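You operate a simulated robot arm through the tools that you are given. There is no shell and no other tool. Be economical: measure what you need, move in short steps, check, and stop when the job is done.

Carry out the task below with a simulated two-armed robot. There is one attempt and no reset: what you move stays moved.

JOB
Pick up the short white socket pipe with one hand, pass it to the other hand and put it on the top of the white ledge. Take the small yellow cap on the top of the grey ledge and put it away on the low shelf of the side stand. Take the blue short pipe with a yellow cap on the top of the grey ledge and put it away on the top of the long blue cabinet. Turn the black dial on the grey ledge to 5. Take the yellow sponge from the top of the white ledge and leave it on the shelf under the steel trough. Take the red chock and leave it on the top of the blue ledge. Fetch the short cream stake with a purple band and stand it on the top of the wooden bench with two presses. Turn the middle dial of the valve block to 2. Take the blue coupler and leave it on the black tray. Fetch the low white reducer with a blue band over a black band and set it on the top of the grey check bench. Open the left drawer of the grey check bench, fetch the yellow plug and set it in the inside of the grey check bench's left drawer, then shut the drawer. Take the white fitting with two black bands and put it on the orange filter with white pleats. The order is free. Set down upright: blue short pipe with a yellow cap, short cream stake with a purple band, blue coupler, low white reducer with a blue band over a black ba, yellow plug, white fitting with two black bands.

Only the result counts: the job must be done as asked and must still hold three seconds after the hand-in. Knocking over, shifting, dropping, spilling or breaking anything else fails it. A push-on lid holds only when it is set on centred and level and pressed home; a screw cap is set on level and turned clockwise until tight.

ROBOT AND FRAMES
Two 7-joint arms with two-finger parallel grippers on one trunk, on a base that drives. Base frame: it is fixed to the floor where the robot stands at the start and does not move with it; the origin is under the middle of the robot, x ahead of it, y to its left, z up. Units: mm, rad, N and s.
The left shoulder is at the start at [70, 133, 876], the right one opposite. Places, roughly: black dial on the grey ledge [400, -800, 500]; black tray (10x10x2 cm) [5100, -2800, 800]; blue coupler (5x5x5 cm) [5100, -2500, 800]; blue short pipe with a yellow cap (4x4x5 cm) [500, -400, 500]; inside of the grey check bench's left drawer [2800, -8400, 600]; left drawer of the grey check bench [2900, -8400, 600]; low shelf of the side stand [-1700, -4800, 400]; low white reducer with a blue band (6x7x8 cm) [5000, -8500, 400]; middle dial of the valve block [5000, -2000, 800]; orange filter with white pleats (17x14x2 cm) [4700, -5000, 800]; red chock (8x5x4 cm) [500, 600, 500]; shelf under the steel trough [5000, 2100, 300]; short cream stake with a purple ba (5x4x34 cm) [300, 2400, 600]; short white socket pipe (6x6x18 cm) [500, -200, 600]; small yellow cap (4x4x3 cm) [400, -300, 500]; top of the blue ledge [400, 1400, 500]; top of the grey check bench [2800, -8000, 800]; top of the long blue cabinet [4800, -2600, 800]; top of the white ledge [400, 500, 500]; top of the wooden bench with two presses [4800, 800, 800]; white fitting with two black bands (5x6x9 cm) [4900, -8000, 800]; yellow plug (6x6x8 cm) [5000, -8500, 800]; yellow sponge (10x6x4 cm) [400, 400, 500]. Payload 1.57 kg a hand.
Tool frame (each hand has its own): the origin (TCP) lies between the finger pads and is the grasp point; the fingertips stand 30 mm ahead of it; z points along the fingers, y is the line along which they close. Largest opening 80 mm; finger width 17, thickness 12; the body of the gripper, 40 by 82 mm, starts 80 mm behind the TCP.
Orientation is that of the tool frame in the base frame, as a unit quaternion [w, x, y, z]. With the fingers straight down and closing along the base's y, the tool's x points along the base's -x, its y along +y and its z along -z.

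CONTROLS
- The arms move only by the tool servo_tool. It takes "left_targets", "right_targets" or both (then of equal length, played together; a hand with none holds still); each is a list of rows, each an object (a shift or turn left out is 0, a gripper value left out holds the last) with "offset": the shift along the tool's x, y, z in mm, a list of three; "rot": the turn, a rotation vector about the tool's x, y, z in rad, a list of three; "grip": the closure, from 0 (fully open) to 1 (shut). In form: [{"offset": [tx, ty, tz], "rot": [wx, wy, wz], "grip": grip}, ...]. A call has 1 to 12 rows; each row shifts and turns the commanded pose from where the row before left it, along the tool's axes as they then stand. A row lasts 0.2 s, in which the tool goes at most 50 mm and 0.15 rad; a call with a longer step from one row to the next is refused whole, and so is a gripper value outside its range. Where a pose cannot be reached the arm comes as near as it can. A force on the tool above 40 N (or 10 N above the force at the start of the call, whichever is more), or a blocked arm, ends the call early, and 0.2 s more pass. Each finger travels about 153 mm/s and halts on what it meets, pressing with about 33 N; the grip force reading is that of the motor and also rises with nothing between the fingers. The clock runs only during rows and for 0.2 s after the last one: add rows that do not move to give the fingers time. It gives the time, the measured TCP pose, the force on the tool (base axes), the opening and the grip force at its end, in the units of the frame above (readings bear some noise), with the torque about the TCP (base axes, N m) and any sound that the robot's microphone picked up.
- Cameras (640 x 400 px; columns grow to the right, rows downward): "scene" is now at [128.3, -4.7, 1087.2]; the picture's right is [-0.05, -1.00, 0.00], its down [-0.73, 0.04, -0.68] and it looks along [0.68, -0.04, -0.73] (base axes); focal length 214 px, centre (320, 200). "left" rides on the left gripper at [72, 7, -122] in its tool frame; the picture's right is [-0.09, 1.00, 0.00], its down [-0.84, -0.08, -0.54] and it looks along [-0.54, -0.05, 0.84] (tool axes); focal length 238 px, centre (320, 200). "right" rides on the right gripper at [72, -7, -122] in its tool frame; the picture's right is [0.09, 1.00, 0.00], its down [-0.84, 0.08, -0.54] and it looks along [-0.54, 0.05, 0.84] (tool axes); focal length 238 px, centre (320, 200). There is no depth. A picture from a camera that has moved, and an enlarged one, comes with that camera's place and axes in the base frame and with its lens.
- snapshot(camera): a new picture of that camera. It takes no simulated time.
- lift_body(by): slides the trunk up (or, below 0, down) by that many mm; the arms and the scene camera ride with it, the base frame stays. It gives what a move gives, with no picture.
- base_move(legs): drives the robot by 1 to 6 legs, each [ahead, left, turn to the left] in mm, mm and rad, along the robot's own axes; the way and the turn of a leg run together, so that a leg with both is an arc; at most 1500 mm and 3.142 rad a leg. The arms and the cameras ride along, it lands a little off, and it stops where it bumps. It gives what a move gives.
- pan_tilt(pan, tilt): turns the head with the scene camera to pan (to the left, within 1.501 rad either way) and tilt (down, from -0.506 to 1.204), counted from straight ahead of the robot. It gives what a move gives.
- zoom(camera, box): a new picture of the part [left, top, right, bottom] of that camera's present view, enlarged. It takes no simulated time.
- hand_in(): hands the job in; it is judged then, once.

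Go step by step. Nothing tells you exact positions but the pictures and the camera data: compare them with the known pose of the tool, close in by small moves and look again before you grip or let go. The budget is 577 turns and 370 pictures, counting those below and the enlarged ones. Unless the task says otherwise, let go and move clear before handing in, and close with one line.

The tools are called as name(argument=value, ...) on one line, values as JSON. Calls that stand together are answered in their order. servo_tool: Moves the arms, as the interface text tells. Its arguments: {"type":"object","properties":{"left_targets":{"type":"array","items":{"type":"object","properties":{"offset":{"type":"array","items":{"type":"number"}},"rot":{"type":"array","items":{"type":"number"}},"grip":{"type":"number"}}}},"right_targets":{"type":"array","items":{"type":"object","properties":{"offset":{"type":"array","items":{"type":"number"}},"rot":{"type":"array","items":{"type":"number"}},"grip":{"type":"number"}}}}},"required":[]} The other tools are called the same way: lift_body (by) slides the trunk up or down; base_move (legs) drives the base; pan_tilt (pan, tilt) turns the head that bears the scene camera; snapshot (camera) takes a picture; zoom (camera, box) takes an enlarged picture of a part of a camera's view; hand_in () hands the job in.

At the start:

```text
time_s: 0.0
left_tool_pos: [441.7, 85.8, 864.0]
left_tcp_rot: [0.0, -0.001, 1.0, 0.0]
left_ft_force: [0.6, 0.3, 0.2]
left_torque: [-0.01, 0.01, 0.0]
left_width: 80.3
left_grasp_force: 0.1
right_tool_pos: [397.3, -301.8, 888.9]
right_tcp_rot: [0.0, 0.001, 1.0, 0.001]
right_ft_force: [0.0, -0.4, 0.6]
right_torque: [-0.01, 0.01, 0.02]
right_width: 80.0
right_grasp_force: 0.1
trunk travel left (down, up): [-450.0, 490.0]
robot x, y, heading: [5.7, 0.4, 0.001]
head pan, tilt: [-0.054, 0.824]
```

scene: 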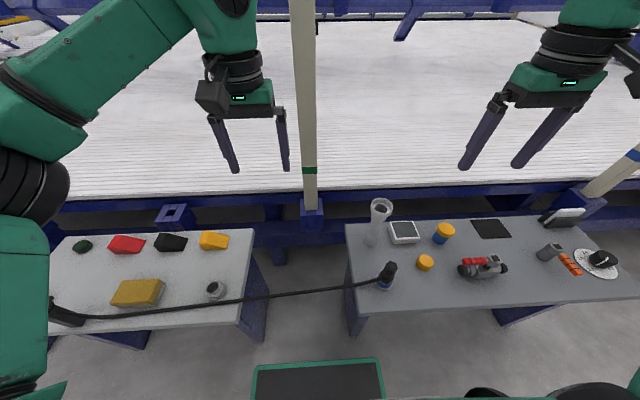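
right: 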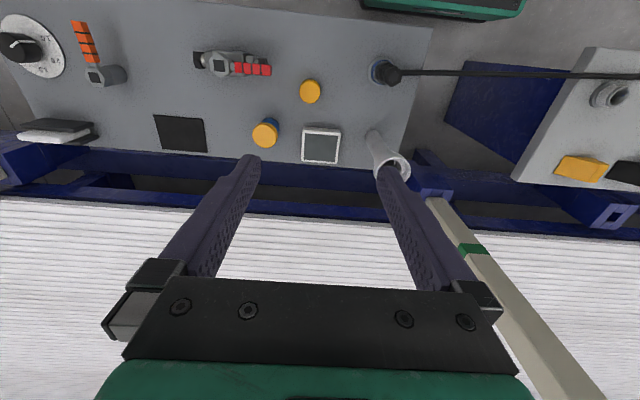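
left: 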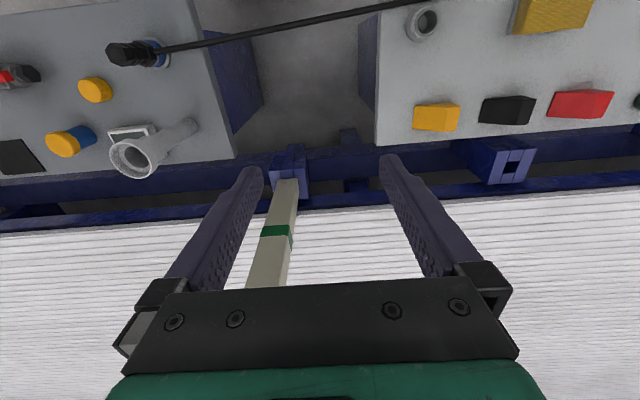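

I see two ledges ahead: a grey one to the right and a white one to the left, each with its objects. First I'll enlarge the grey ledge and the dial.

zoom(camera="scene", box=[340, 180, 640, 330])

zoom(camera="right", box=[0, 0, 240, 150])

zoom(camera="scene", box=[40, 180, 340, 350])

```text
2.13 times, centred on (490, 255) of scene
camera zoom: at [128.3, -4.7, 1087.2], right [-0.05, -1.0, 0.0], down [-0.73, 0.04, -0.68], along [0.68, -0.04, -0.73], focal length 458 px, centre (-43, 83)
```

zoom: 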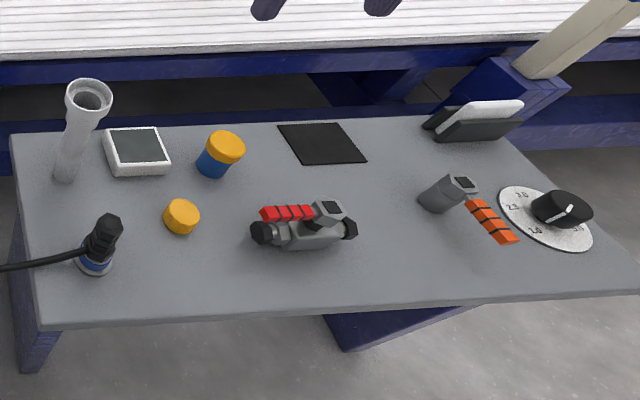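

```text
2.67 times, centred on (120, 75) of right
camera zoom: at [324.9, -307.5, 1009.4], right [-0.09, 1.0, 0.0], down [0.84, 0.08, 0.54], along [0.54, 0.05, -0.84], focal length 636 px, centre (853, 533)
```

zoom: 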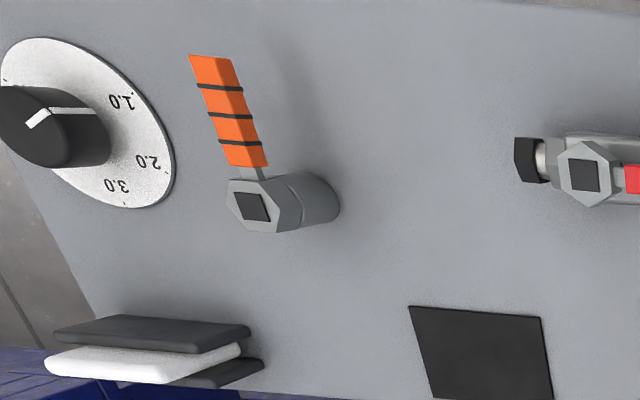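

```text
2.13 times, centred on (190, 265) of scene
camera zoom: at [128.3, -4.7, 1087.2], right [-0.05, -1.0, 0.0], down [-0.73, 0.04, -0.68], along [0.68, -0.04, -0.73], focal length 458 px, centre (597, 61)
```

zoom: 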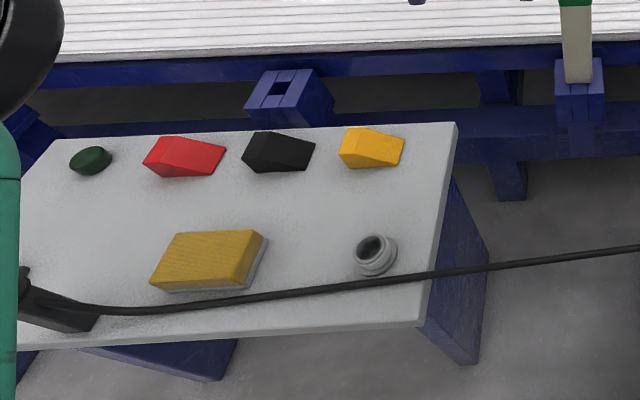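

The ledge top looks to be at about z≈490 and the pipe at about (482,-188). I'll bring the right hand above the pipe for a close look.

servo_tool(right_targets=[{"offset": [-20, 28, 30]}, {"offset": [-20, 28, 30]}, {"offset": [-20, 28, 30]}, {"offset": [-20, 28, 30]}, {"offset": [0, 0, 0]}])

snapshot(camera="right")

snapshot(camera="scene")

```text
time_s: 1.2
left_tool_pos: [441.5, 86.2, 863.4]
left_tcp_rot: [-0.001, -0.001, 1.0, -0.001]
left_ft_force: [-0.7, -0.4, -0.6]
left_torque: [0.02, 0.01, 0.0]
left_width: 80.0
left_grasp_force: 0.0
right_tool_pos: [477.3, -189.5, 770.0]
right_tcp_rot: [0.0, 0.001, 1.0, 0.0]
right_ft_force: [-0.9, 0.4, -1.5]
right_torque: [-0.02, -0.01, -0.01]
right_width: 80.1
right_grasp_force: 0.0
trunk travel left (down, up): [-450.0, 490.0]
robot x, y, heading: [1.0, 0.4, -0.005]
head pan, tilt: [-0.054, 0.824]
```

```text
363 pictures are left
camera right: at [404.8, -195.7, 890.5], right [-0.09, 1.0, 0.0], down [0.84, 0.08, 0.54], along [0.54, 0.05, -0.84], focal length 238 px, centre (320, 200)
```

right: 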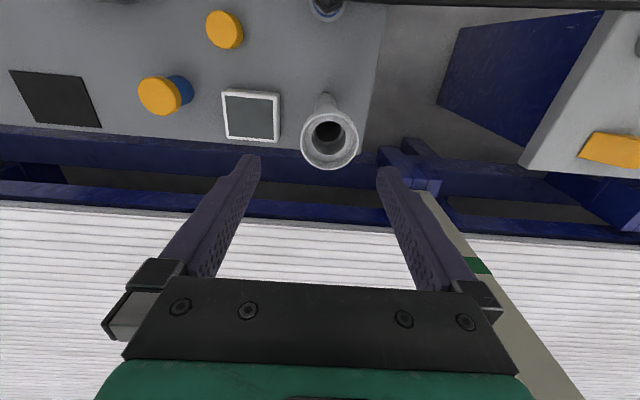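

```text
362 pictures are left
camera scene: at [127.7, -4.9, 1087.2], right [-0.05, -1.0, 0.0], down [-0.73, 0.04, -0.68], along [0.68, -0.04, -0.73], focal length 214 px, centre (320, 200)
```

scene: 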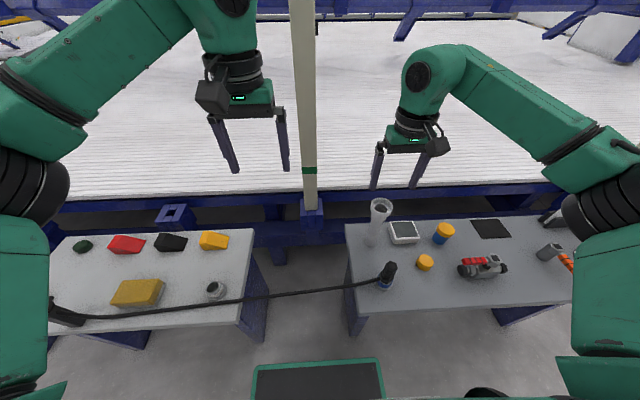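

The pipe's socket is at about (475,-180), its top at about z 670. I'll align and lower partway.

servo_tool(right_targets=[{"offset": [2, 10, 20]}, {"offset": [0, 0, 25]}, {"offset": [0, 0, 20]}, {"offset": [0, 0, 0]}])

snapshot(camera="right")

```text
time_s: 2.2
left_tool_pos: [441.5, 86.1, 863.5]
left_tcp_rot: [0.0, -0.001, 1.0, 0.0]
left_ft_force: [0.9, 0.1, -0.5]
left_torque: [0.01, -0.01, 0.0]
left_width: 80.1
left_grasp_force: 0.0
right_tool_pos: [474.9, -179.5, 706.0]
right_tcp_rot: [0.001, 0.0, 1.0, 0.0]
right_ft_force: [-0.6, 0.2, -0.5]
right_torque: [0.0, -0.03, 0.03]
right_width: 80.0
right_grasp_force: 0.0
trunk travel left (down, up): [-450.0, 490.0]
robot x, y, heading: [-2.6, -1.4, -0.001]
head pan, tilt: [-0.054, 0.824]
```

```text
361 pictures are left
camera right: at [402.6, -185.7, 826.3], right [-0.09, 1.0, 0.0], down [0.84, 0.08, 0.54], along [0.54, 0.05, -0.84], focal length 238 px, centre (320, 200)
```

right: 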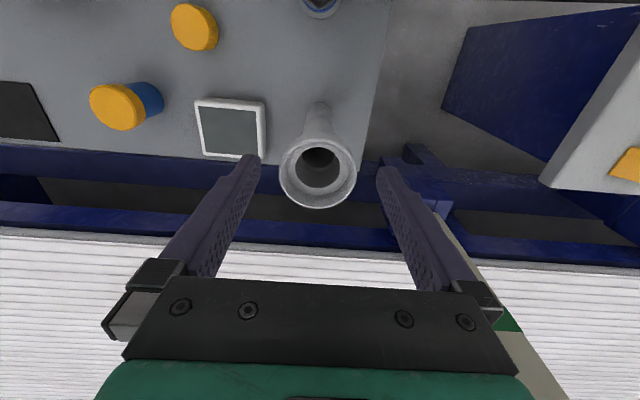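

Well centred in y; a small shift forward, then down around the socket and close.

servo_tool(right_targets=[{"offset": [-6, 0, 20]}, {"offset": [0, 0, 20]}, {"offset": [0, 0, 18]}, {"offset": [0, 0, 0]}])

snapshot(camera="right")

```text
time_s: 3.2
left_tool_pos: [441.7, 84.8, 862.5]
left_tcp_rot: [0.0, -0.001, 1.0, 0.0]
left_ft_force: [0.9, -0.3, 0.9]
left_torque: [0.04, 0.01, 0.02]
left_width: 79.9
left_grasp_force: 0.1
right_tool_pos: [481.2, -178.3, 648.1]
right_tcp_rot: [0.0, 0.0, 1.0, 0.0]
right_ft_force: [-0.1, -0.1, 0.4]
right_torque: [-0.02, -0.01, 0.01]
right_width: 80.2
right_grasp_force: 0.1
trunk travel left (down, up): [-450.0, 490.0]
robot x, y, heading: [-3.1, -0.0, 0.0]
head pan, tilt: [-0.054, 0.824]
```

```text
360 pictures are left
camera right: at [409.4, -186.3, 768.3], right [-0.09, 1.0, 0.0], down [0.84, 0.08, 0.54], along [0.54, 0.05, -0.84], focal length 238 px, centre (320, 200)
```

right: 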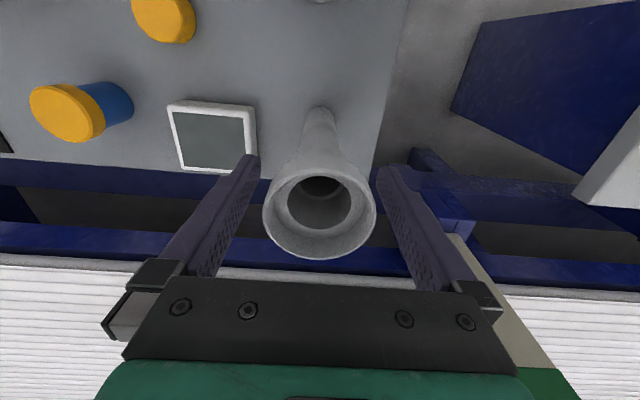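

The socket is between the fingers, top about 20 mm above the TCP. Close and lift a bit.

servo_tool(right_targets=[{"offset": [-3, 0, 0], "grip": 1}, {"grip": 1}, {"grip": 1}, {"grip": 1}, {"offset": [0, 0, -30]}, {"offset": [0, 0, -45]}, {"offset": [0, 0, -45]}, {"offset": [0, 0, -30]}, {}])

snapshot(camera="scene")

```text
time_s: 5.2
left_tool_pos: [441.6, 85.3, 863.9]
left_tcp_rot: [0.001, -0.002, 1.0, 0.0]
left_ft_force: [1.0, 0.2, 0.0]
left_torque: [-0.01, 0.0, 0.04]
left_width: 80.0
left_grasp_force: 0.0
right_tool_pos: [484.2, -180.1, 797.5]
right_tcp_rot: [0.0, 0.0, 1.0, 0.0]
right_ft_force: [-0.7, -0.2, -0.9]
right_torque: [0.0, 0.02, 0.0]
right_width: 54.3
right_grasp_force: 32.5
trunk travel left (down, up): [-450.0, 490.0]
robot x, y, heading: [-1.3, -0.9, -0.004]
head pan, tilt: [-0.054, 0.824]
```

```text
359 pictures are left
camera scene: at [128.5, -4.8, 1087.1], right [-0.05, -1.0, 0.0], down [-0.73, 0.04, -0.68], along [0.68, -0.04, -0.73], focal length 214 px, centre (320, 200)
```

scene: 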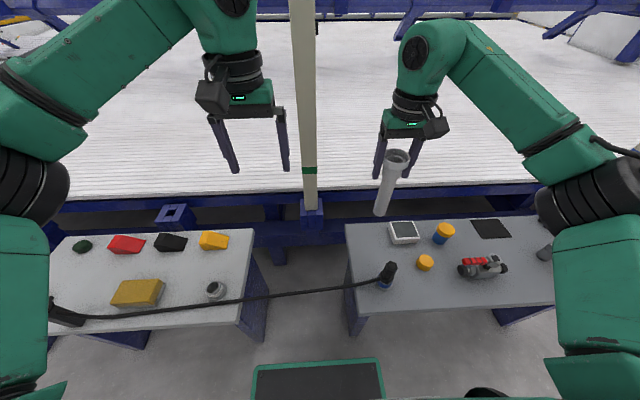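

The pipe is held. Now I'll turn the left hand to point towards -y with the camera above, while the right brings the pipe to the middle.

servo_tool(left_targets=[{"rot": [0.0864, 0.0864, -0.0864]}, {"rot": [0.0864, 0.0864, -0.0864]}, {"rot": [0.0864, 0.0864, -0.0864]}, {"rot": [0.0864, 0.0864, -0.0864]}, {"rot": [0.0864, 0.0864, -0.0864]}, {"rot": [0.0864, 0.0864, -0.0864]}, {"rot": [0.0864, 0.0864, -0.0864]}, {"rot": [0.0864, 0.0864, -0.0864]}, {"rot": [0.0864, 0.0864, -0.0864]}, {"rot": [0.0864, 0.0864, -0.0864]}, {"rot": [0.0864, 0.0864, -0.0864]}, {"rot": [0.0864, 0.0864, -0.0864]}])

servo_tool(left_targets=[{"rot": [0.0864, 0.0864, -0.0864]}, {"rot": [0.0864, 0.0864, -0.0864]}, {}, {}, {}], right_targets=[{"offset": [21, 25, -6]}, {"offset": [21, 25, -6]}, {"offset": [21, 25, -6]}, {"offset": [21, 25, -6]}, {}])

snapshot(camera="scene")

snapshot(camera="left")

```text
time_s: 7.8
left_tool_pos: [441.5, 86.1, 863.8]
left_tcp_rot: [-0.452, -0.452, 0.622, -0.453]
left_ft_force: [0.1, 0.1, -0.2]
left_torque: [-0.01, 0.0, 0.04]
left_width: 80.0
left_grasp_force: 0.1
right_tool_pos: [485.2, -179.3, 797.7]
right_tcp_rot: [0.0, 0.0, 1.0, 0.0]
right_ft_force: [0.1, -0.4, -0.6]
right_torque: [0.01, 0.02, 0.01]
right_width: 54.0
right_grasp_force: 33.0
trunk travel left (down, up): [-450.0, 490.0]
robot x, y, heading: [0.8, -3.4, 0.003]
head pan, tilt: [-0.054, 0.824]
```

```text
time_s: 9.0
left_tool_pos: [442.0, 84.5, 862.9]
left_tcp_rot: [0.5, 0.501, -0.499, 0.5]
left_ft_force: [0.0, 0.0, -0.5]
left_torque: [-0.02, -0.02, -0.02]
left_width: 80.0
left_grasp_force: 0.1
right_tool_pos: [399.7, -78.8, 822.2]
right_tcp_rot: [0.001, 0.0, 1.0, 0.0]
right_ft_force: [0.3, -0.1, -0.2]
right_torque: [0.02, 0.05, -0.01]
right_width: 54.0
right_grasp_force: 32.9
trunk travel left (down, up): [-450.0, 490.0]
robot x, y, heading: [1.3, -1.0, 0.001]
head pan, tilt: [-0.054, 0.824]
```

```text
358 pictures are left
camera scene: at [128.5, -5.0, 1087.1], right [-0.05, -1.0, 0.0], down [-0.73, 0.04, -0.68], along [0.68, -0.04, -0.73], focal length 214 px, centre (320, 200)
```

scene: 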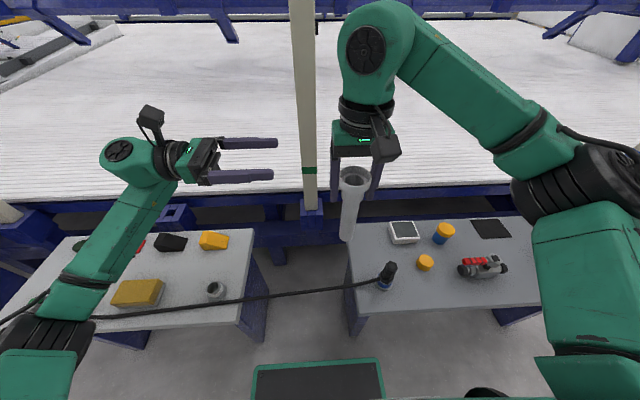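

```text
357 pictures are left
camera left: at [435.3, 206.5, 934.3], right [-1.0, 0.0, -0.09], down [0.08, 0.54, -0.84], along [0.05, -0.84, -0.54], focal length 238 px, centre (320, 200)
```

left: 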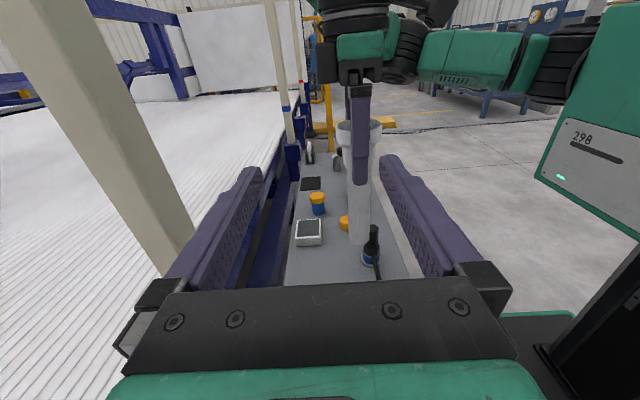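

The left hand points at the pipe correctly. Lower it to the pipe's body height, then advance.

servo_tool(left_targets=[{"offset": [-43, 13, 0]}, {"offset": [-43, 13, 0]}, {"offset": [-42, 12, 0]}, {"offset": [0, 0, 40]}, {"offset": [0, 0, 40]}, {"offset": [0, 0, 0]}])

snapshot(camera="left")

```text
time_s: 10.4
left_tool_pos: [404.8, 4.0, 735.4]
left_tcp_rot: [0.499, 0.501, -0.499, 0.501]
left_ft_force: [-0.1, 0.3, 1.2]
left_torque: [-0.02, -0.03, 0.01]
left_width: 79.6
left_grasp_force: 0.0
right_tool_pos: [399.1, -77.8, 822.6]
right_tcp_rot: [0.0, 0.0, 1.0, -0.001]
right_ft_force: [1.1, -0.3, -1.0]
right_torque: [0.0, -0.03, -0.02]
right_width: 53.6
right_grasp_force: 33.4
trunk travel left (down, up): [-450.0, 490.0]
robot x, y, heading: [-0.9, 3.3, -0.002]
head pan, tilt: [-0.054, 0.824]
```

```text
356 pictures are left
camera left: at [397.3, 126.7, 806.8], right [-1.0, 0.0, -0.09], down [0.08, 0.54, -0.84], along [0.05, -0.84, -0.54], focal length 238 px, centre (320, 200)
```

left: 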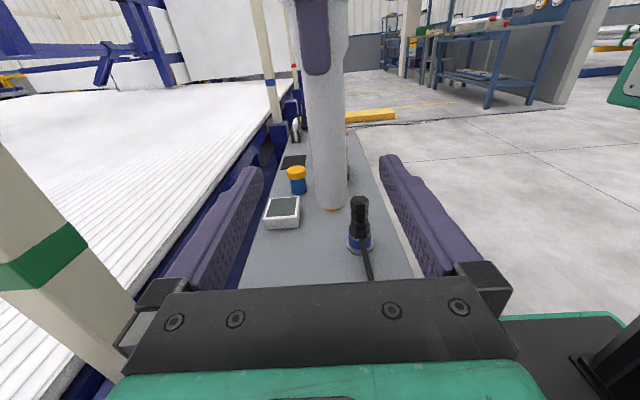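

Centred. Advance 82 mm and close the left hand on the body.

servo_tool(left_targets=[{"offset": [0, 0, 41]}, {"offset": [0, 0, 41]}, {}, {"grip": 1}, {"grip": 1}, {"grip": 1}, {"grip": 1}])

snapshot(camera="scene")

```text
time_s: 12.0
left_tool_pos: [403.2, -77.6, 734.5]
left_tcp_rot: [0.501, 0.5, -0.5, 0.5]
left_ft_force: [-15.9, -2.4, -3.0]
left_torque: [0.29, -0.92, 0.27]
left_width: 30.6
left_grasp_force: 33.0
right_tool_pos: [399.5, -77.6, 821.7]
right_tcp_rot: [0.001, 0.0, 1.0, 0.001]
right_ft_force: [15.0, 2.4, 2.9]
right_torque: [-0.07, -0.43, -0.26]
right_width: 53.1
right_grasp_force: 33.0
trunk travel left (down, up): [-450.0, 490.0]
robot x, y, heading: [-0.6, -0.2, -0.0]
head pan, tilt: [-0.054, 0.824]
```

```text
355 pictures are left
camera scene: at [128.3, -4.6, 1087.2], right [-0.05, -1.0, 0.0], down [-0.73, 0.04, -0.68], along [0.68, -0.04, -0.73], focal length 214 px, centre (320, 200)
```

scene: 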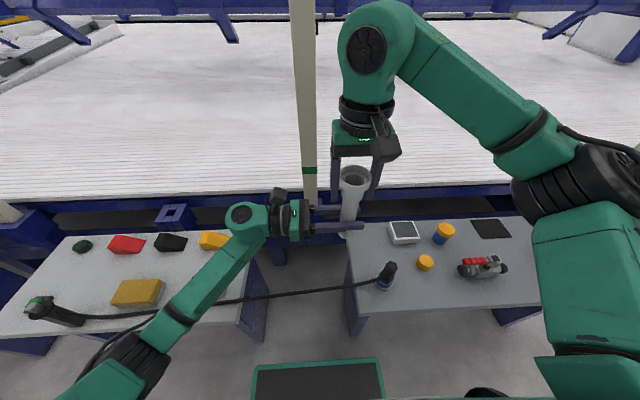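

Both hold the pipe. Now open the right hand and raise it away.

servo_tool(right_targets=[{"grip": 0}, {"grip": 0}, {"grip": 0}, {"offset": [0, 0, -40]}, {"offset": [0, 0, -45]}, {"offset": [0, -30, -30]}, {"offset": [0, -45, 0]}, {"offset": [0, -45, 0]}, {"offset": [0, -45, 0]}, {}])

lift_body(by=200)

snapshot(camera="scene")

```text
time_s: 14.2
left_tool_pos: [403.7, -76.6, 735.6]
left_tcp_rot: [0.5, 0.5, -0.499, 0.5]
left_ft_force: [-0.2, 0.8, 0.0]
left_torque: [0.01, -0.02, 0.01]
left_width: 30.2
left_grasp_force: 33.6
right_tool_pos: [399.9, -246.3, 934.2]
right_tcp_rot: [0.0, 0.0, 1.0, 0.0]
right_ft_force: [0.1, 0.0, 0.0]
right_torque: [-0.01, -0.02, -0.01]
right_width: 79.9
right_grasp_force: 0.1
trunk travel left (down, up): [-450.0, 490.0]
robot x, y, heading: [-1.9, -0.2, 0.001]
head pan, tilt: [-0.054, 0.824]
```

```text
time_s: 16.4
left_tool_pos: [403.4, -77.1, 933.6]
left_tcp_rot: [0.5, 0.5, -0.499, 0.5]
left_ft_force: [0.7, -0.3, -1.1]
left_torque: [0.0, -0.03, 0.01]
left_width: 30.3
left_grasp_force: 33.2
right_tool_pos: [400.1, -246.0, 1133.6]
right_tcp_rot: [0.0, 0.0, 1.0, 0.0]
right_ft_force: [0.0, 0.1, -0.8]
right_torque: [0.0, -0.01, 0.01]
right_width: 79.9
right_grasp_force: 0.0
trunk travel left (down, up): [-650.0, 290.0]
robot x, y, heading: [-0.5, -1.1, 0.002]
head pan, tilt: [-0.054, 0.824]
```

```text
354 pictures are left
camera scene: at [128.5, -4.7, 1287.1], right [-0.05, -1.0, 0.0], down [-0.73, 0.04, -0.68], along [0.68, -0.04, -0.73], focal length 214 px, centre (320, 200)
```

scene: 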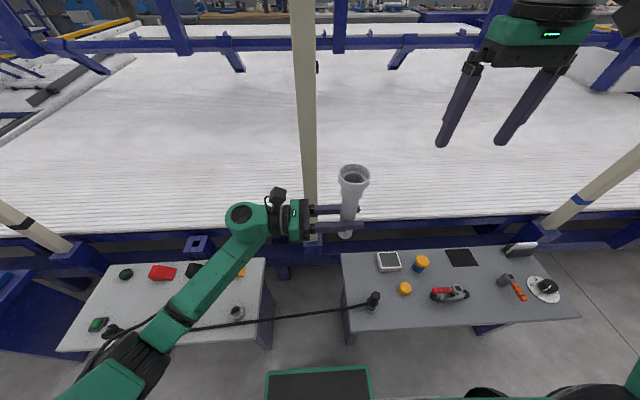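

The pipe is in the left hand. I'll carry it over the free spot on the white ledge near (448,240), staying high.

servo_tool(left_targets=[{"offset": [0, -6, -45]}, {"offset": [0, -6, -45]}, {"offset": [0, -6, -45]}, {"offset": [0, -6, -45]}, {"offset": [0, -7, -45]}, {"offset": [0, -7, -45]}, {"offset": [0, -7, -45]}, {"offset": [-45, 0, 0]}, {"offset": [-45, 0, 0]}, {"offset": [-45, 0, 0]}, {"offset": [-45, 0, 0]}, {}])

snapshot(camera="scene")

snapshot(camera="left")

```text
time_s: 19.0
left_tool_pos: [445.7, 238.4, 788.7]
left_tcp_rot: [-0.5, -0.5, 0.5, -0.5]
left_ft_force: [0.0, 0.0, -0.3]
left_torque: [0.02, 0.0, -0.04]
left_width: 30.4
left_grasp_force: 33.4
left hand out of reach, approached as far as the arm can: row 11
right_tool_pos: [400.1, -246.1, 1133.3]
right_tcp_rot: [0.0, 0.0, 1.0, 0.0]
right_ft_force: [0.0, 0.4, 0.2]
right_torque: [0.02, -0.03, -0.01]
right_width: 79.8
right_grasp_force: 0.1
trunk travel left (down, up): [-650.0, 290.0]
robot x, y, heading: [-0.7, 0.6, 0.003]
head pan, tilt: [-0.054, 0.824]
```

```text
353 pictures are left
camera scene: at [128.1, -4.3, 1287.2], right [-0.05, -1.0, 0.0], down [-0.73, 0.04, -0.68], along [0.68, -0.04, -0.73], focal length 214 px, centre (320, 200)
```

scene: 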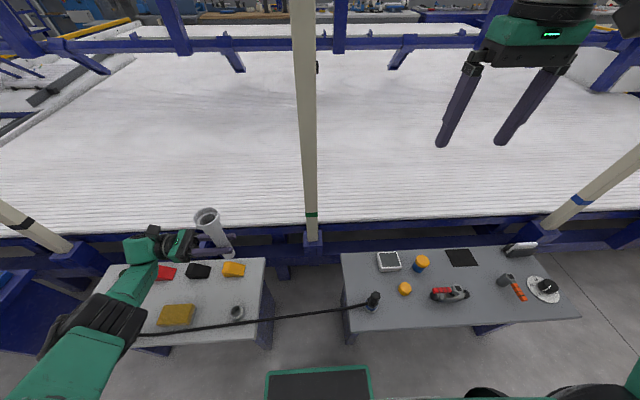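

```text
352 pictures are left
camera left: at [438.9, 359.6, 859.9], right [-1.0, 0.0, -0.09], down [0.08, 0.54, -0.84], along [0.05, -0.84, -0.54], focal length 238 px, centre (320, 200)
```

left: 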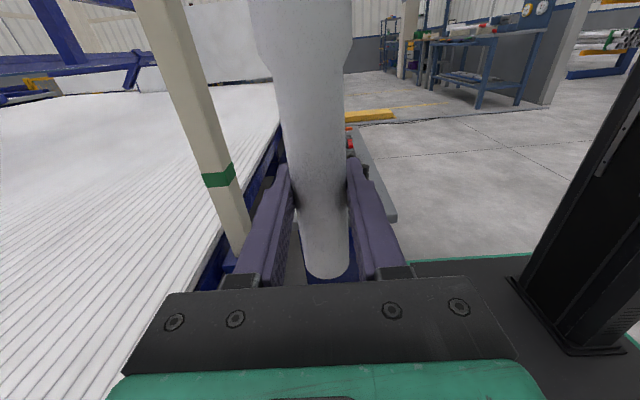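

At this stance the left arm is at its reach limit. I'll shift the base 200 mm left, then bring the hand back to the spot.

base_move(legs=[[0, 200, 0]])

servo_tool(left_targets=[{"offset": [0, 0, 40]}, {"offset": [0, 0, 40]}, {"offset": [0, 0, 40]}, {"offset": [0, 0, 40]}, {"offset": [0, 0, 40]}, {"offset": [-40, 0, 0]}, {"offset": [-40, 0, 0]}, {}])

snapshot(camera="scene")

```text
time_s: 20.6
left_tool_pos: [444.7, 440.2, 788.9]
left_tcp_rot: [0.5, 0.501, -0.499, 0.5]
left_ft_force: [0.7, 0.0, -0.2]
left_torque: [-0.01, 0.04, -0.03]
left_width: 30.1
left_grasp_force: 32.7
right_tool_pos: [400.5, -44.1, 1133.0]
right_tcp_rot: [0.0, -0.001, 1.0, 0.0]
right_ft_force: [-0.2, -0.5, 0.3]
right_torque: [-0.02, -0.03, 0.03]
right_width: 79.7
right_grasp_force: 0.0
trunk travel left (down, up): [-650.0, 290.0]
robot x, y, heading: [2.5, 196.5, 0.001]
head pan, tilt: [-0.054, 0.824]
```

```text
time_s: 22.4
left_tool_pos: [447.4, 238.4, 706.7]
left_tcp_rot: [0.499, 0.5, -0.499, 0.502]
left_ft_force: [0.4, -0.3, 0.3]
left_torque: [0.0, 0.02, 0.01]
left_width: 30.4
left_grasp_force: 32.7
right_tool_pos: [400.5, -42.9, 1132.6]
right_tcp_rot: [0.0, -0.001, 1.0, 0.001]
right_ft_force: [-0.5, 0.3, 0.1]
right_torque: [-0.03, -0.01, -0.02]
right_width: 80.1
right_grasp_force: 0.2
trunk travel left (down, up): [-650.0, 290.0]
robot x, y, heading: [0.6, 201.1, -0.0]
head pan, tilt: [-0.054, 0.824]
```

```text
351 pictures are left
camera scene: at [127.5, 197.7, 1287.2], right [-0.05, -1.0, 0.0], down [-0.73, 0.04, -0.68], along [0.68, -0.04, -0.73], focal length 214 px, centre (320, 200)
```

scene: 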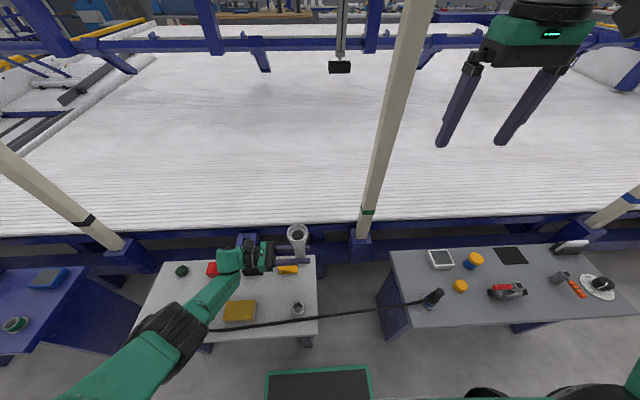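

Good clearance so far. Lower in steps toward z≈590.

servo_tool(left_targets=[{"offset": [-30, 0, 0]}, {"offset": [-30, 0, 0]}, {"offset": [-30, 0, 0]}, {"offset": [-24, 0, 0]}, {}])

zoom(camera="scene", box=[120, 200, 360, 350])

snapshot(camera="left")

```text
time_s: 23.6
left_tool_pos: [447.4, 241.9, 696.7]
left_tcp_rot: [0.5, 0.5, -0.499, 0.5]
left_ft_force: [0.8, -0.3, -0.1]
left_torque: [0.01, 0.0, 0.0]
left_width: 30.2
left_grasp_force: 33.0
left hand out of reach, approached as far as the arm can: row 1, 2, 3, 4
right_tool_pos: [399.4, -44.0, 1134.1]
right_tcp_rot: [0.0, -0.001, 1.0, 0.0]
right_ft_force: [-0.3, 0.3, 0.3]
right_torque: [0.04, 0.01, -0.02]
right_width: 80.0
right_grasp_force: 0.1
trunk travel left (down, up): [-650.0, 290.0]
robot x, y, heading: [-2.0, 200.6, -0.001]
head pan, tilt: [-0.054, 0.824]
```

```text
2.67 times, centred on (240, 275) of scene
camera zoom: at [128.1, 197.4, 1287.2], right [-0.05, -1.0, 0.0], down [-0.73, 0.04, -0.68], along [0.68, -0.04, -0.73], focal length 572 px, centre (533, 0)
```

zoom: 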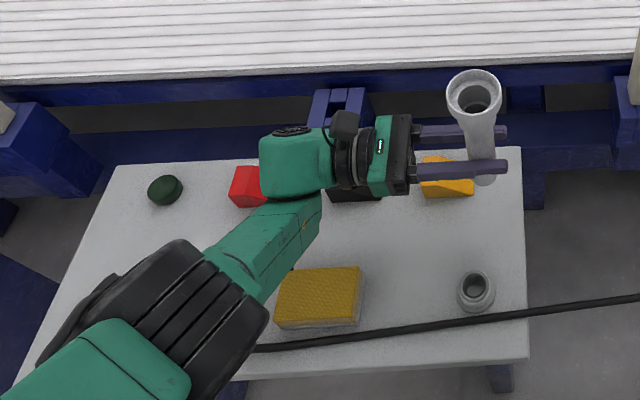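

```text
349 pictures are left
camera left: at [440.1, 361.9, 767.5], right [-1.0, 0.0, -0.09], down [0.08, 0.54, -0.84], along [0.05, -0.84, -0.54], focal length 238 px, centre (320, 200)
```

left: 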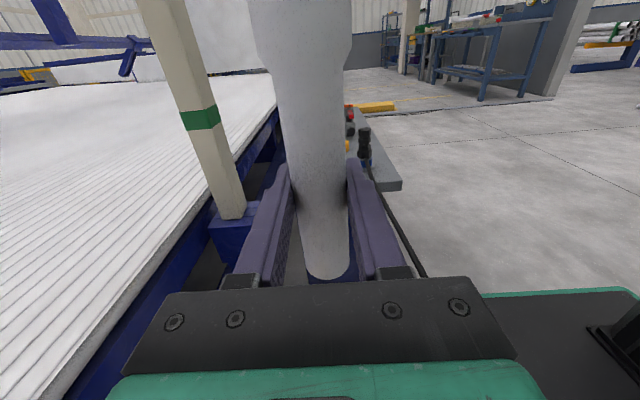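

The horizontal posture can't go low enough. Instead I'll have the right hand (turned to point +y) take the pipe low on its body, so that the left can re-grip the socket from above. First I raise the left hand and turn the right.

servo_tool(left_targets=[{"offset": [38, 9, 10]}, {"offset": [38, 9, 10]}, {"offset": [38, 9, 11]}, {"offset": [39, 10, 11]}, {}, {}, {}, {}, {}, {}, {}, {}], right_targets=[{"rot": [-0.0864, 0.0864, 0.0864]}, {"rot": [-0.0864, 0.0864, 0.0864]}, {"rot": [-0.0864, 0.0864, 0.0864]}, {"rot": [-0.0864, 0.0864, 0.0864]}, {"rot": [-0.0864, 0.0864, 0.0864]}, {"rot": [-0.0864, 0.0864, 0.0864]}, {"rot": [-0.0864, 0.0864, 0.0864]}, {"rot": [-0.0864, 0.0864, 0.0864]}, {"rot": [-0.0864, 0.0864, 0.0864]}, {"rot": [-0.0864, 0.0864, 0.0864]}, {"rot": [-0.0864, 0.0864, 0.0864]}, {"rot": [-0.0864, 0.0864, 0.0864]}])

servo_tool(right_targets=[{"rot": [-0.0864, 0.0864, 0.0864]}, {"rot": [-0.0864, 0.0864, 0.0864]}, {"offset": [-40, 0, 0]}, {"offset": [-40, 0, 0]}, {"offset": [-40, 0, 0]}, {"offset": [-40, 0, 0]}, {"offset": [-40, 0, 0]}, {"offset": [-40, 0, 0]}, {"offset": [-40, 0, 0]}, {}])

snapshot(camera="scene")

snapshot(camera="right")

```text
time_s: 26.2
left_tool_pos: [405.8, 196.7, 850.3]
left_tcp_rot: [0.5, 0.501, -0.498, 0.501]
left_ft_force: [0.0, -0.5, -0.6]
left_torque: [0.0, 0.04, -0.01]
left_width: 29.8
left_grasp_force: 32.7
right_tool_pos: [397.9, -41.1, 1131.5]
right_tcp_rot: [-0.452, 0.452, 0.623, 0.452]
right_ft_force: [0.4, 0.2, 0.2]
right_torque: [-0.02, -0.01, -0.01]
right_width: 79.8
right_grasp_force: 0.0
right hand out of reach, approached as far as the arm can: row 6
trunk travel left (down, up): [-650.0, 290.0]
robot x, y, heading: [-0.7, 199.6, -0.001]
head pan, tilt: [-0.054, 0.824]
```

```text
time_s: 28.4
left_tool_pos: [407.0, 197.6, 851.8]
left_tcp_rot: [0.499, 0.501, -0.499, 0.501]
left_ft_force: [0.5, 0.2, -0.3]
left_torque: [0.0, 0.0, 0.01]
left_width: 30.5
left_grasp_force: 33.1
right_tool_pos: [397.0, -39.6, 851.6]
right_tcp_rot: [-0.5, 0.5, 0.5, 0.5]
right_ft_force: [-0.4, 0.0, 0.5]
right_torque: [0.01, 0.01, 0.04]
right_width: 80.0
right_grasp_force: 0.2
trunk travel left (down, up): [-650.0, 290.0]
robot x, y, heading: [-4.1, 202.3, 0.003]
head pan, tilt: [-0.054, 0.824]
```

```text
348 pictures are left
camera scene: at [127.7, 197.5, 1287.2], right [-0.05, -1.0, 0.0], down [-0.73, 0.04, -0.68], along [0.68, -0.04, -0.73], focal length 214 px, centre (320, 200)
```

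scene: 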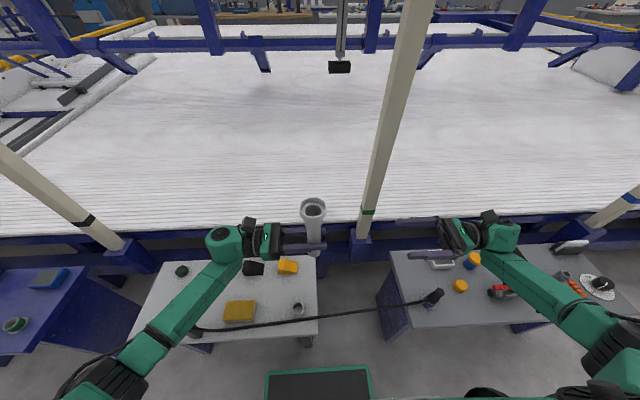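

```text
347 pictures are left
camera right: at [391.1, -161.5, 921.4], right [1.0, 0.0, 0.09], down [0.08, -0.54, -0.84], along [0.05, 0.84, -0.54], focal length 238 px, centre (320, 200)
```

right: 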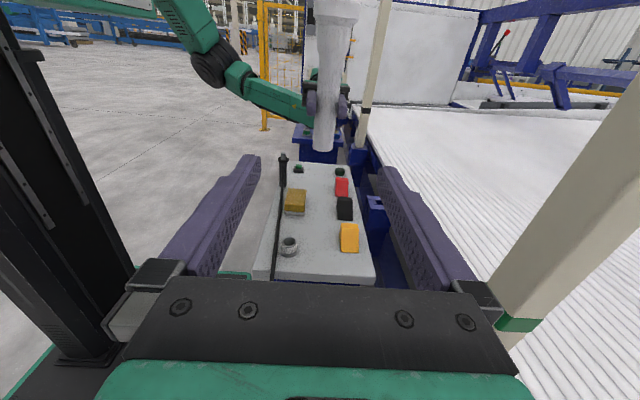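

Bring the right hand to the lower body of the pipe: down 40, over 10, then forward.

servo_tool(right_targets=[{"offset": [-40, 10, 0]}, {"offset": [0, 0, 40]}, {"offset": [0, 0, 40]}, {"offset": [0, 0, 40]}, {"offset": [0, 0, 30]}, {}])

snapshot(camera="right")

```text
time_s: 29.8
left_tool_pos: [406.9, 197.6, 850.6]
left_tcp_rot: [0.499, 0.501, -0.499, 0.501]
left_ft_force: [-0.1, -0.5, -1.1]
left_torque: [-0.05, -0.01, -0.04]
left_width: 30.1
left_grasp_force: 33.1
right_tool_pos: [408.3, 109.0, 811.6]
right_tcp_rot: [0.501, -0.5, -0.5, -0.5]
right_ft_force: [-0.3, 0.3, 1.3]
right_torque: [0.0, 0.01, 0.06]
right_width: 80.0
right_grasp_force: 0.0
trunk travel left (down, up): [-650.0, 290.0]
robot x, y, heading: [-1.2, 199.3, 0.0]
head pan, tilt: [-0.054, 0.824]
```

```text
346 pictures are left
camera right: at [402.9, -13.0, 881.3], right [1.0, 0.0, 0.09], down [0.08, -0.54, -0.84], along [0.05, 0.84, -0.54], focal length 238 px, centre (320, 200)
```

right: 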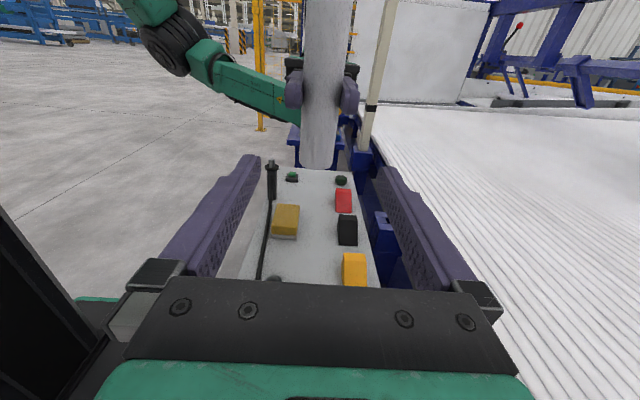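

Aligned. Advance 88 mm and close the right, then open the left and back it off.

servo_tool(right_targets=[{"offset": [2, 0, 44]}, {"offset": [0, 0, 44]}, {}, {"grip": 1}, {"grip": 1}, {"grip": 1}, {"grip": 1}])

servo_tool(left_targets=[{"grip": 0}, {"grip": 0}, {"grip": 0}, {"grip": 0}, {"offset": [0, 0, -40]}, {"offset": [0, 0, -45]}, {"offset": [0, 0, -45]}, {"offset": [45, 0, 0]}, {"offset": [45, 0, 0]}, {"offset": [45, 0, 0]}, {"offset": [45, 0, 0]}, {}])

snapshot(camera="scene")

```text
time_s: 31.4
left_tool_pos: [408.1, 197.9, 850.6]
left_tcp_rot: [0.499, 0.502, -0.498, 0.501]
left_ft_force: [9.2, -4.0, -4.0]
left_torque: [0.03, -0.17, -0.01]
left_width: 30.2
left_grasp_force: 32.9
right_tool_pos: [407.0, 199.0, 814.8]
right_tcp_rot: [0.502, -0.498, -0.501, -0.498]
right_ft_force: [-8.6, 3.5, 3.3]
right_torque: [-0.14, -0.17, -0.02]
right_width: 30.2
right_grasp_force: 32.9
trunk travel left (down, up): [-650.0, 290.0]
robot x, y, heading: [0.8, 200.3, -0.002]
head pan, tilt: [-0.054, 0.824]
```

```text
time_s: 34.0
left_tool_pos: [409.1, 326.9, 1030.8]
left_tcp_rot: [0.5, 0.501, -0.498, 0.501]
left_ft_force: [-0.4, -0.3, 0.1]
left_torque: [0.02, -0.01, -0.02]
left_width: 80.0
left_grasp_force: 0.0
right_tool_pos: [408.2, 198.2, 814.7]
right_tcp_rot: [0.501, -0.5, -0.5, -0.499]
right_ft_force: [0.2, -0.4, -0.2]
right_torque: [0.0, 0.01, 0.04]
right_width: 29.9
right_grasp_force: 33.2
trunk travel left (down, up): [-650.0, 290.0]
robot x, y, heading: [-1.0, 201.8, -0.004]
head pan, tilt: [-0.054, 0.824]
```

```text
345 pictures are left
camera scene: at [128.2, 197.7, 1287.1], right [-0.05, -1.0, 0.0], down [-0.73, 0.04, -0.68], along [0.68, -0.04, -0.73], focal length 214 px, centre (320, 200)
```

scene: 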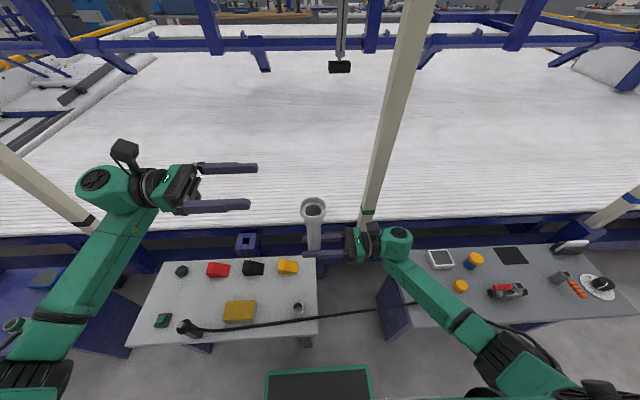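

Now turn the left hand back to tool-down.

servo_tool(left_targets=[{"rot": [-0.0864, -0.0864, 0.0864]}, {"rot": [-0.0864, -0.0864, 0.0864]}, {"rot": [-0.0864, -0.0864, 0.0864]}, {"rot": [-0.0864, -0.0864, 0.0864]}, {"rot": [-0.0864, -0.0864, 0.0864]}, {"rot": [-0.0864, -0.0864, 0.0864]}, {"rot": [-0.0864, -0.0864, 0.0864]}, {"rot": [-0.0864, -0.0864, 0.0864]}, {"rot": [-0.0864, -0.0864, 0.0864]}, {"rot": [-0.0864, -0.0864, 0.0864]}, {"rot": [-0.0864, -0.0864, 0.0864]}, {"rot": [-0.0864, -0.0864, 0.0864]}])

servo_tool(left_targets=[{"rot": [-0.0864, -0.0864, 0.0864]}, {"rot": [-0.0864, -0.0864, 0.0864]}, {"offset": [0, -43, -5]}, {"offset": [0, -43, -5]}, {"offset": [0, -43, 0]}, {}])

snapshot(camera="left")

```text
time_s: 36.6
left_tool_pos: [409.0, 326.3, 1030.2]
left_tcp_rot: [-0.085, -0.087, 0.989, -0.085]
left_ft_force: [0.5, -0.7, 0.6]
left_torque: [0.01, -0.07, -0.04]
left_width: 80.1
left_grasp_force: 0.0
right_tool_pos: [408.3, 198.2, 815.3]
right_tcp_rot: [0.501, -0.499, -0.5, -0.5]
right_ft_force: [-0.5, 0.5, 0.8]
right_torque: [0.03, 0.0, 0.02]
right_width: 30.1
right_grasp_force: 33.4
trunk travel left (down, up): [-650.0, 290.0]
robot x, y, heading: [-1.1, 202.8, 0.001]
head pan, tilt: [-0.054, 0.824]
```

```text
time_s: 38.0
left_tool_pos: [410.0, 200.6, 1040.7]
left_tcp_rot: [0.0, -0.002, 1.0, 0.0]
left_ft_force: [-0.5, 0.8, 0.1]
left_torque: [0.03, 0.02, -0.04]
left_width: 79.8
left_grasp_force: 0.1
right_tool_pos: [408.0, 198.1, 815.0]
right_tcp_rot: [-0.5, 0.5, 0.5, 0.499]
right_ft_force: [-0.5, 0.7, 0.0]
right_torque: [0.03, -0.01, 0.01]
right_width: 30.2
right_grasp_force: 32.9
trunk travel left (down, up): [-650.0, 290.0]
robot x, y, heading: [2.2, 200.1, 0.0]
head pan, tilt: [-0.054, 0.824]
```

```text
344 pictures are left
camera left: at [339.0, 207.5, 1162.5], right [0.09, 1.0, 0.0], down [0.84, -0.07, 0.54], along [0.54, -0.05, -0.84], focal length 238 px, centre (320, 200)
```

left: 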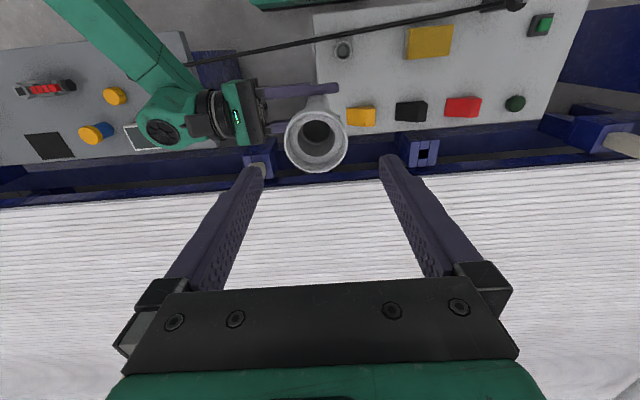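

Top of the pipe is at about (408,197,956). Descend to z≈937 and grip.

servo_tool(left_targets=[{"offset": [0, -3, 26]}, {"offset": [0, 0, 26]}, {"offset": [0, 0, 26]}, {"offset": [0, 0, 26]}, {}, {"grip": 1}, {"grip": 1}, {"grip": 1}, {"grip": 1}])

snapshot(camera="left")

```text
time_s: 40.0
left_tool_pos: [410.6, 195.5, 936.9]
left_tcp_rot: [0.0, -0.002, 1.0, 0.001]
left_ft_force: [1.3, 8.8, 1.0]
left_torque: [0.45, -0.1, -0.01]
left_width: 53.0
left_grasp_force: 33.2
right_tool_pos: [407.4, 198.0, 815.7]
right_tcp_rot: [-0.5, 0.5, 0.501, 0.5]
right_ft_force: [-1.9, -8.6, -0.2]
right_torque: [0.74, -0.02, -0.03]
right_width: 30.5
right_grasp_force: 33.5
trunk travel left (down, up): [-650.0, 290.0]
robot x, y, heading: [-3.0, 199.1, 0.002]
head pan, tilt: [-0.054, 0.824]
```

```text
343 pictures are left
camera left: at [338.8, 201.4, 1058.2], right [0.09, 1.0, 0.0], down [0.84, -0.07, 0.54], along [0.54, -0.05, -0.84], focal length 238 px, centre (320, 200)
```

left: 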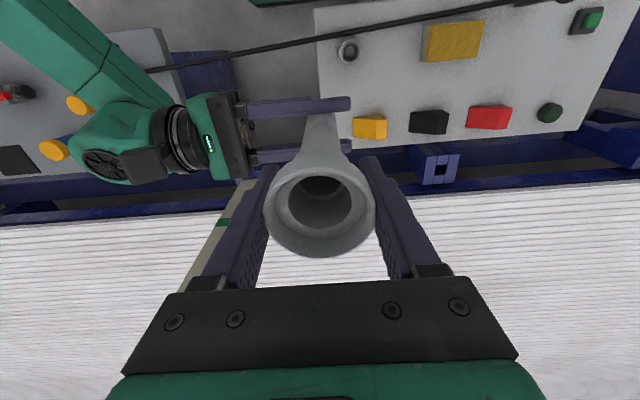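

Held by both. The right opens and retreats.

servo_tool(right_targets=[{"grip": 0}, {"grip": 0}, {"grip": 0}, {"grip": 0}, {"offset": [0, 0, -40]}, {"offset": [0, 0, -45]}, {"offset": [0, 0, -45]}, {"offset": [0, 0, -45]}, {"offset": [0, 0, -45]}, {"offset": [40, 0, 0]}, {"offset": [40, 0, 0]}, {"offset": [40, 0, 0]}])

servo_tool(right_targets=[{"rot": [0.0864, -0.0864, -0.0864]}, {"rot": [0.0864, -0.0864, -0.0864]}, {"rot": [0.0864, -0.0864, -0.0864]}, {"rot": [0.0864, -0.0864, -0.0864]}, {"rot": [0.0864, -0.0864, -0.0864]}, {"rot": [0.0864, -0.0864, -0.0864]}, {"rot": [0.0864, -0.0864, -0.0864]}, {"rot": [0.0864, -0.0864, -0.0864]}, {"rot": [0.0864, -0.0864, -0.0864]}, {"rot": [0.0864, -0.0864, -0.0864]}, {"rot": [0.0864, -0.0864, -0.0864]}, {"rot": [0.0864, -0.0864, -0.0864]}], left_targets=[{"offset": [-9, 10, 0]}, {"offset": [-9, 11, 0]}, {"offset": [-10, 11, 0]}, {"offset": [-10, 12, 0]}, {"offset": [0, 0, 40]}, {"offset": [0, 0, 40]}, {"offset": [0, 0, 40]}, {"offset": [0, 0, 40]}, {"offset": [0, 0, 30]}, {}, {}, {}])

servo_tool(right_targets=[{"rot": [0.0864, -0.0864, -0.0864]}, {"rot": [0.0864, -0.0864, -0.0864]}, {}])

snapshot(camera="scene")

snapshot(camera="left")

```text
time_s: 42.6
left_tool_pos: [409.8, 194.7, 938.1]
left_tcp_rot: [0.0, -0.003, 1.0, 0.0]
left_ft_force: [-1.1, -0.3, 0.0]
left_torque: [-0.05, -0.02, 0.02]
left_width: 52.8
left_grasp_force: 33.3
right_tool_pos: [409.6, -19.7, 937.1]
right_tcp_rot: [-0.5, 0.5, 0.501, 0.5]
right_ft_force: [-0.3, 0.6, -0.1]
right_torque: [-0.05, 0.03, 0.01]
right_width: 80.3
right_grasp_force: 0.2
trunk travel left (down, up): [-650.0, 290.0]
robot x, y, heading: [-1.9, 199.7, 0.0]
head pan, tilt: [-0.054, 0.824]
```

```text
time_s: 45.2
left_tool_pos: [448.9, 238.4, 747.1]
left_tcp_rot: [-0.001, -0.002, 1.0, -0.001]
left_ft_force: [-0.1, 0.3, -0.1]
left_torque: [-0.02, -0.02, 0.0]
left_width: 52.7
left_grasp_force: 33.6
right_tool_pos: [409.3, -24.1, 934.7]
right_tcp_rot: [-0.086, 0.085, 0.989, 0.086]
right_ft_force: [0.0, -0.2, 0.3]
right_torque: [-0.01, 0.0, -0.01]
right_width: 80.0
right_grasp_force: 0.2
trunk travel left (down, up): [-650.0, 290.0]
robot x, y, heading: [-1.2, 203.3, 0.003]
head pan, tilt: [-0.054, 0.824]
```

```text
time_s: 46.0
left_tool_pos: [448.6, 239.0, 746.8]
left_tcp_rot: [0.0, -0.002, 1.0, 0.0]
left_ft_force: [0.4, 0.4, 1.5]
left_torque: [0.0, 0.0, -0.01]
left_width: 53.0
left_grasp_force: 33.0
right_tool_pos: [409.0, -24.4, 933.4]
right_tcp_rot: [0.0, -0.001, 1.0, 0.0]
right_ft_force: [0.5, -0.3, 0.5]
right_torque: [0.03, 0.03, -0.02]
right_width: 80.0
right_grasp_force: 0.1
trunk travel left (down, up): [-650.0, 290.0]
robot x, y, heading: [5.2, 203.4, 0.001]
head pan, tilt: [-0.054, 0.824]
```

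```text
342 pictures are left
camera scene: at [128.5, 197.0, 1287.1], right [-0.05, -1.0, 0.0], down [-0.73, 0.04, -0.68], along [0.68, -0.04, -0.73], focal length 214 px, centre (320, 200)
```

scene: 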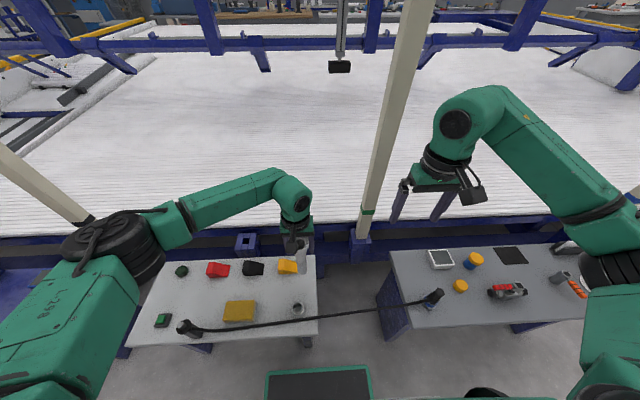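

```text
341 pictures are left
camera left: at [377.5, 244.5, 868.3], right [0.09, 1.0, 0.0], down [0.84, -0.07, 0.54], along [0.54, -0.05, -0.84], focal length 238 px, centre (320, 200)
```

left: 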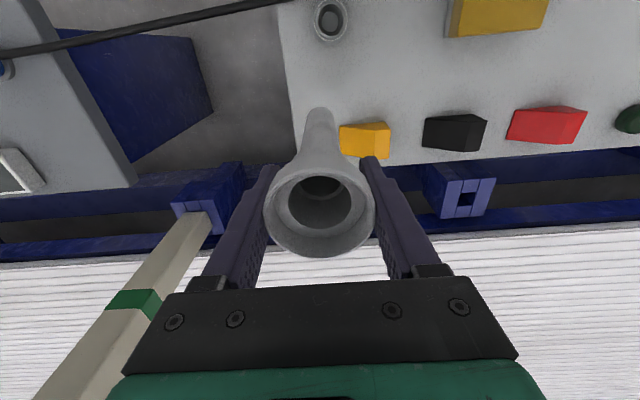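

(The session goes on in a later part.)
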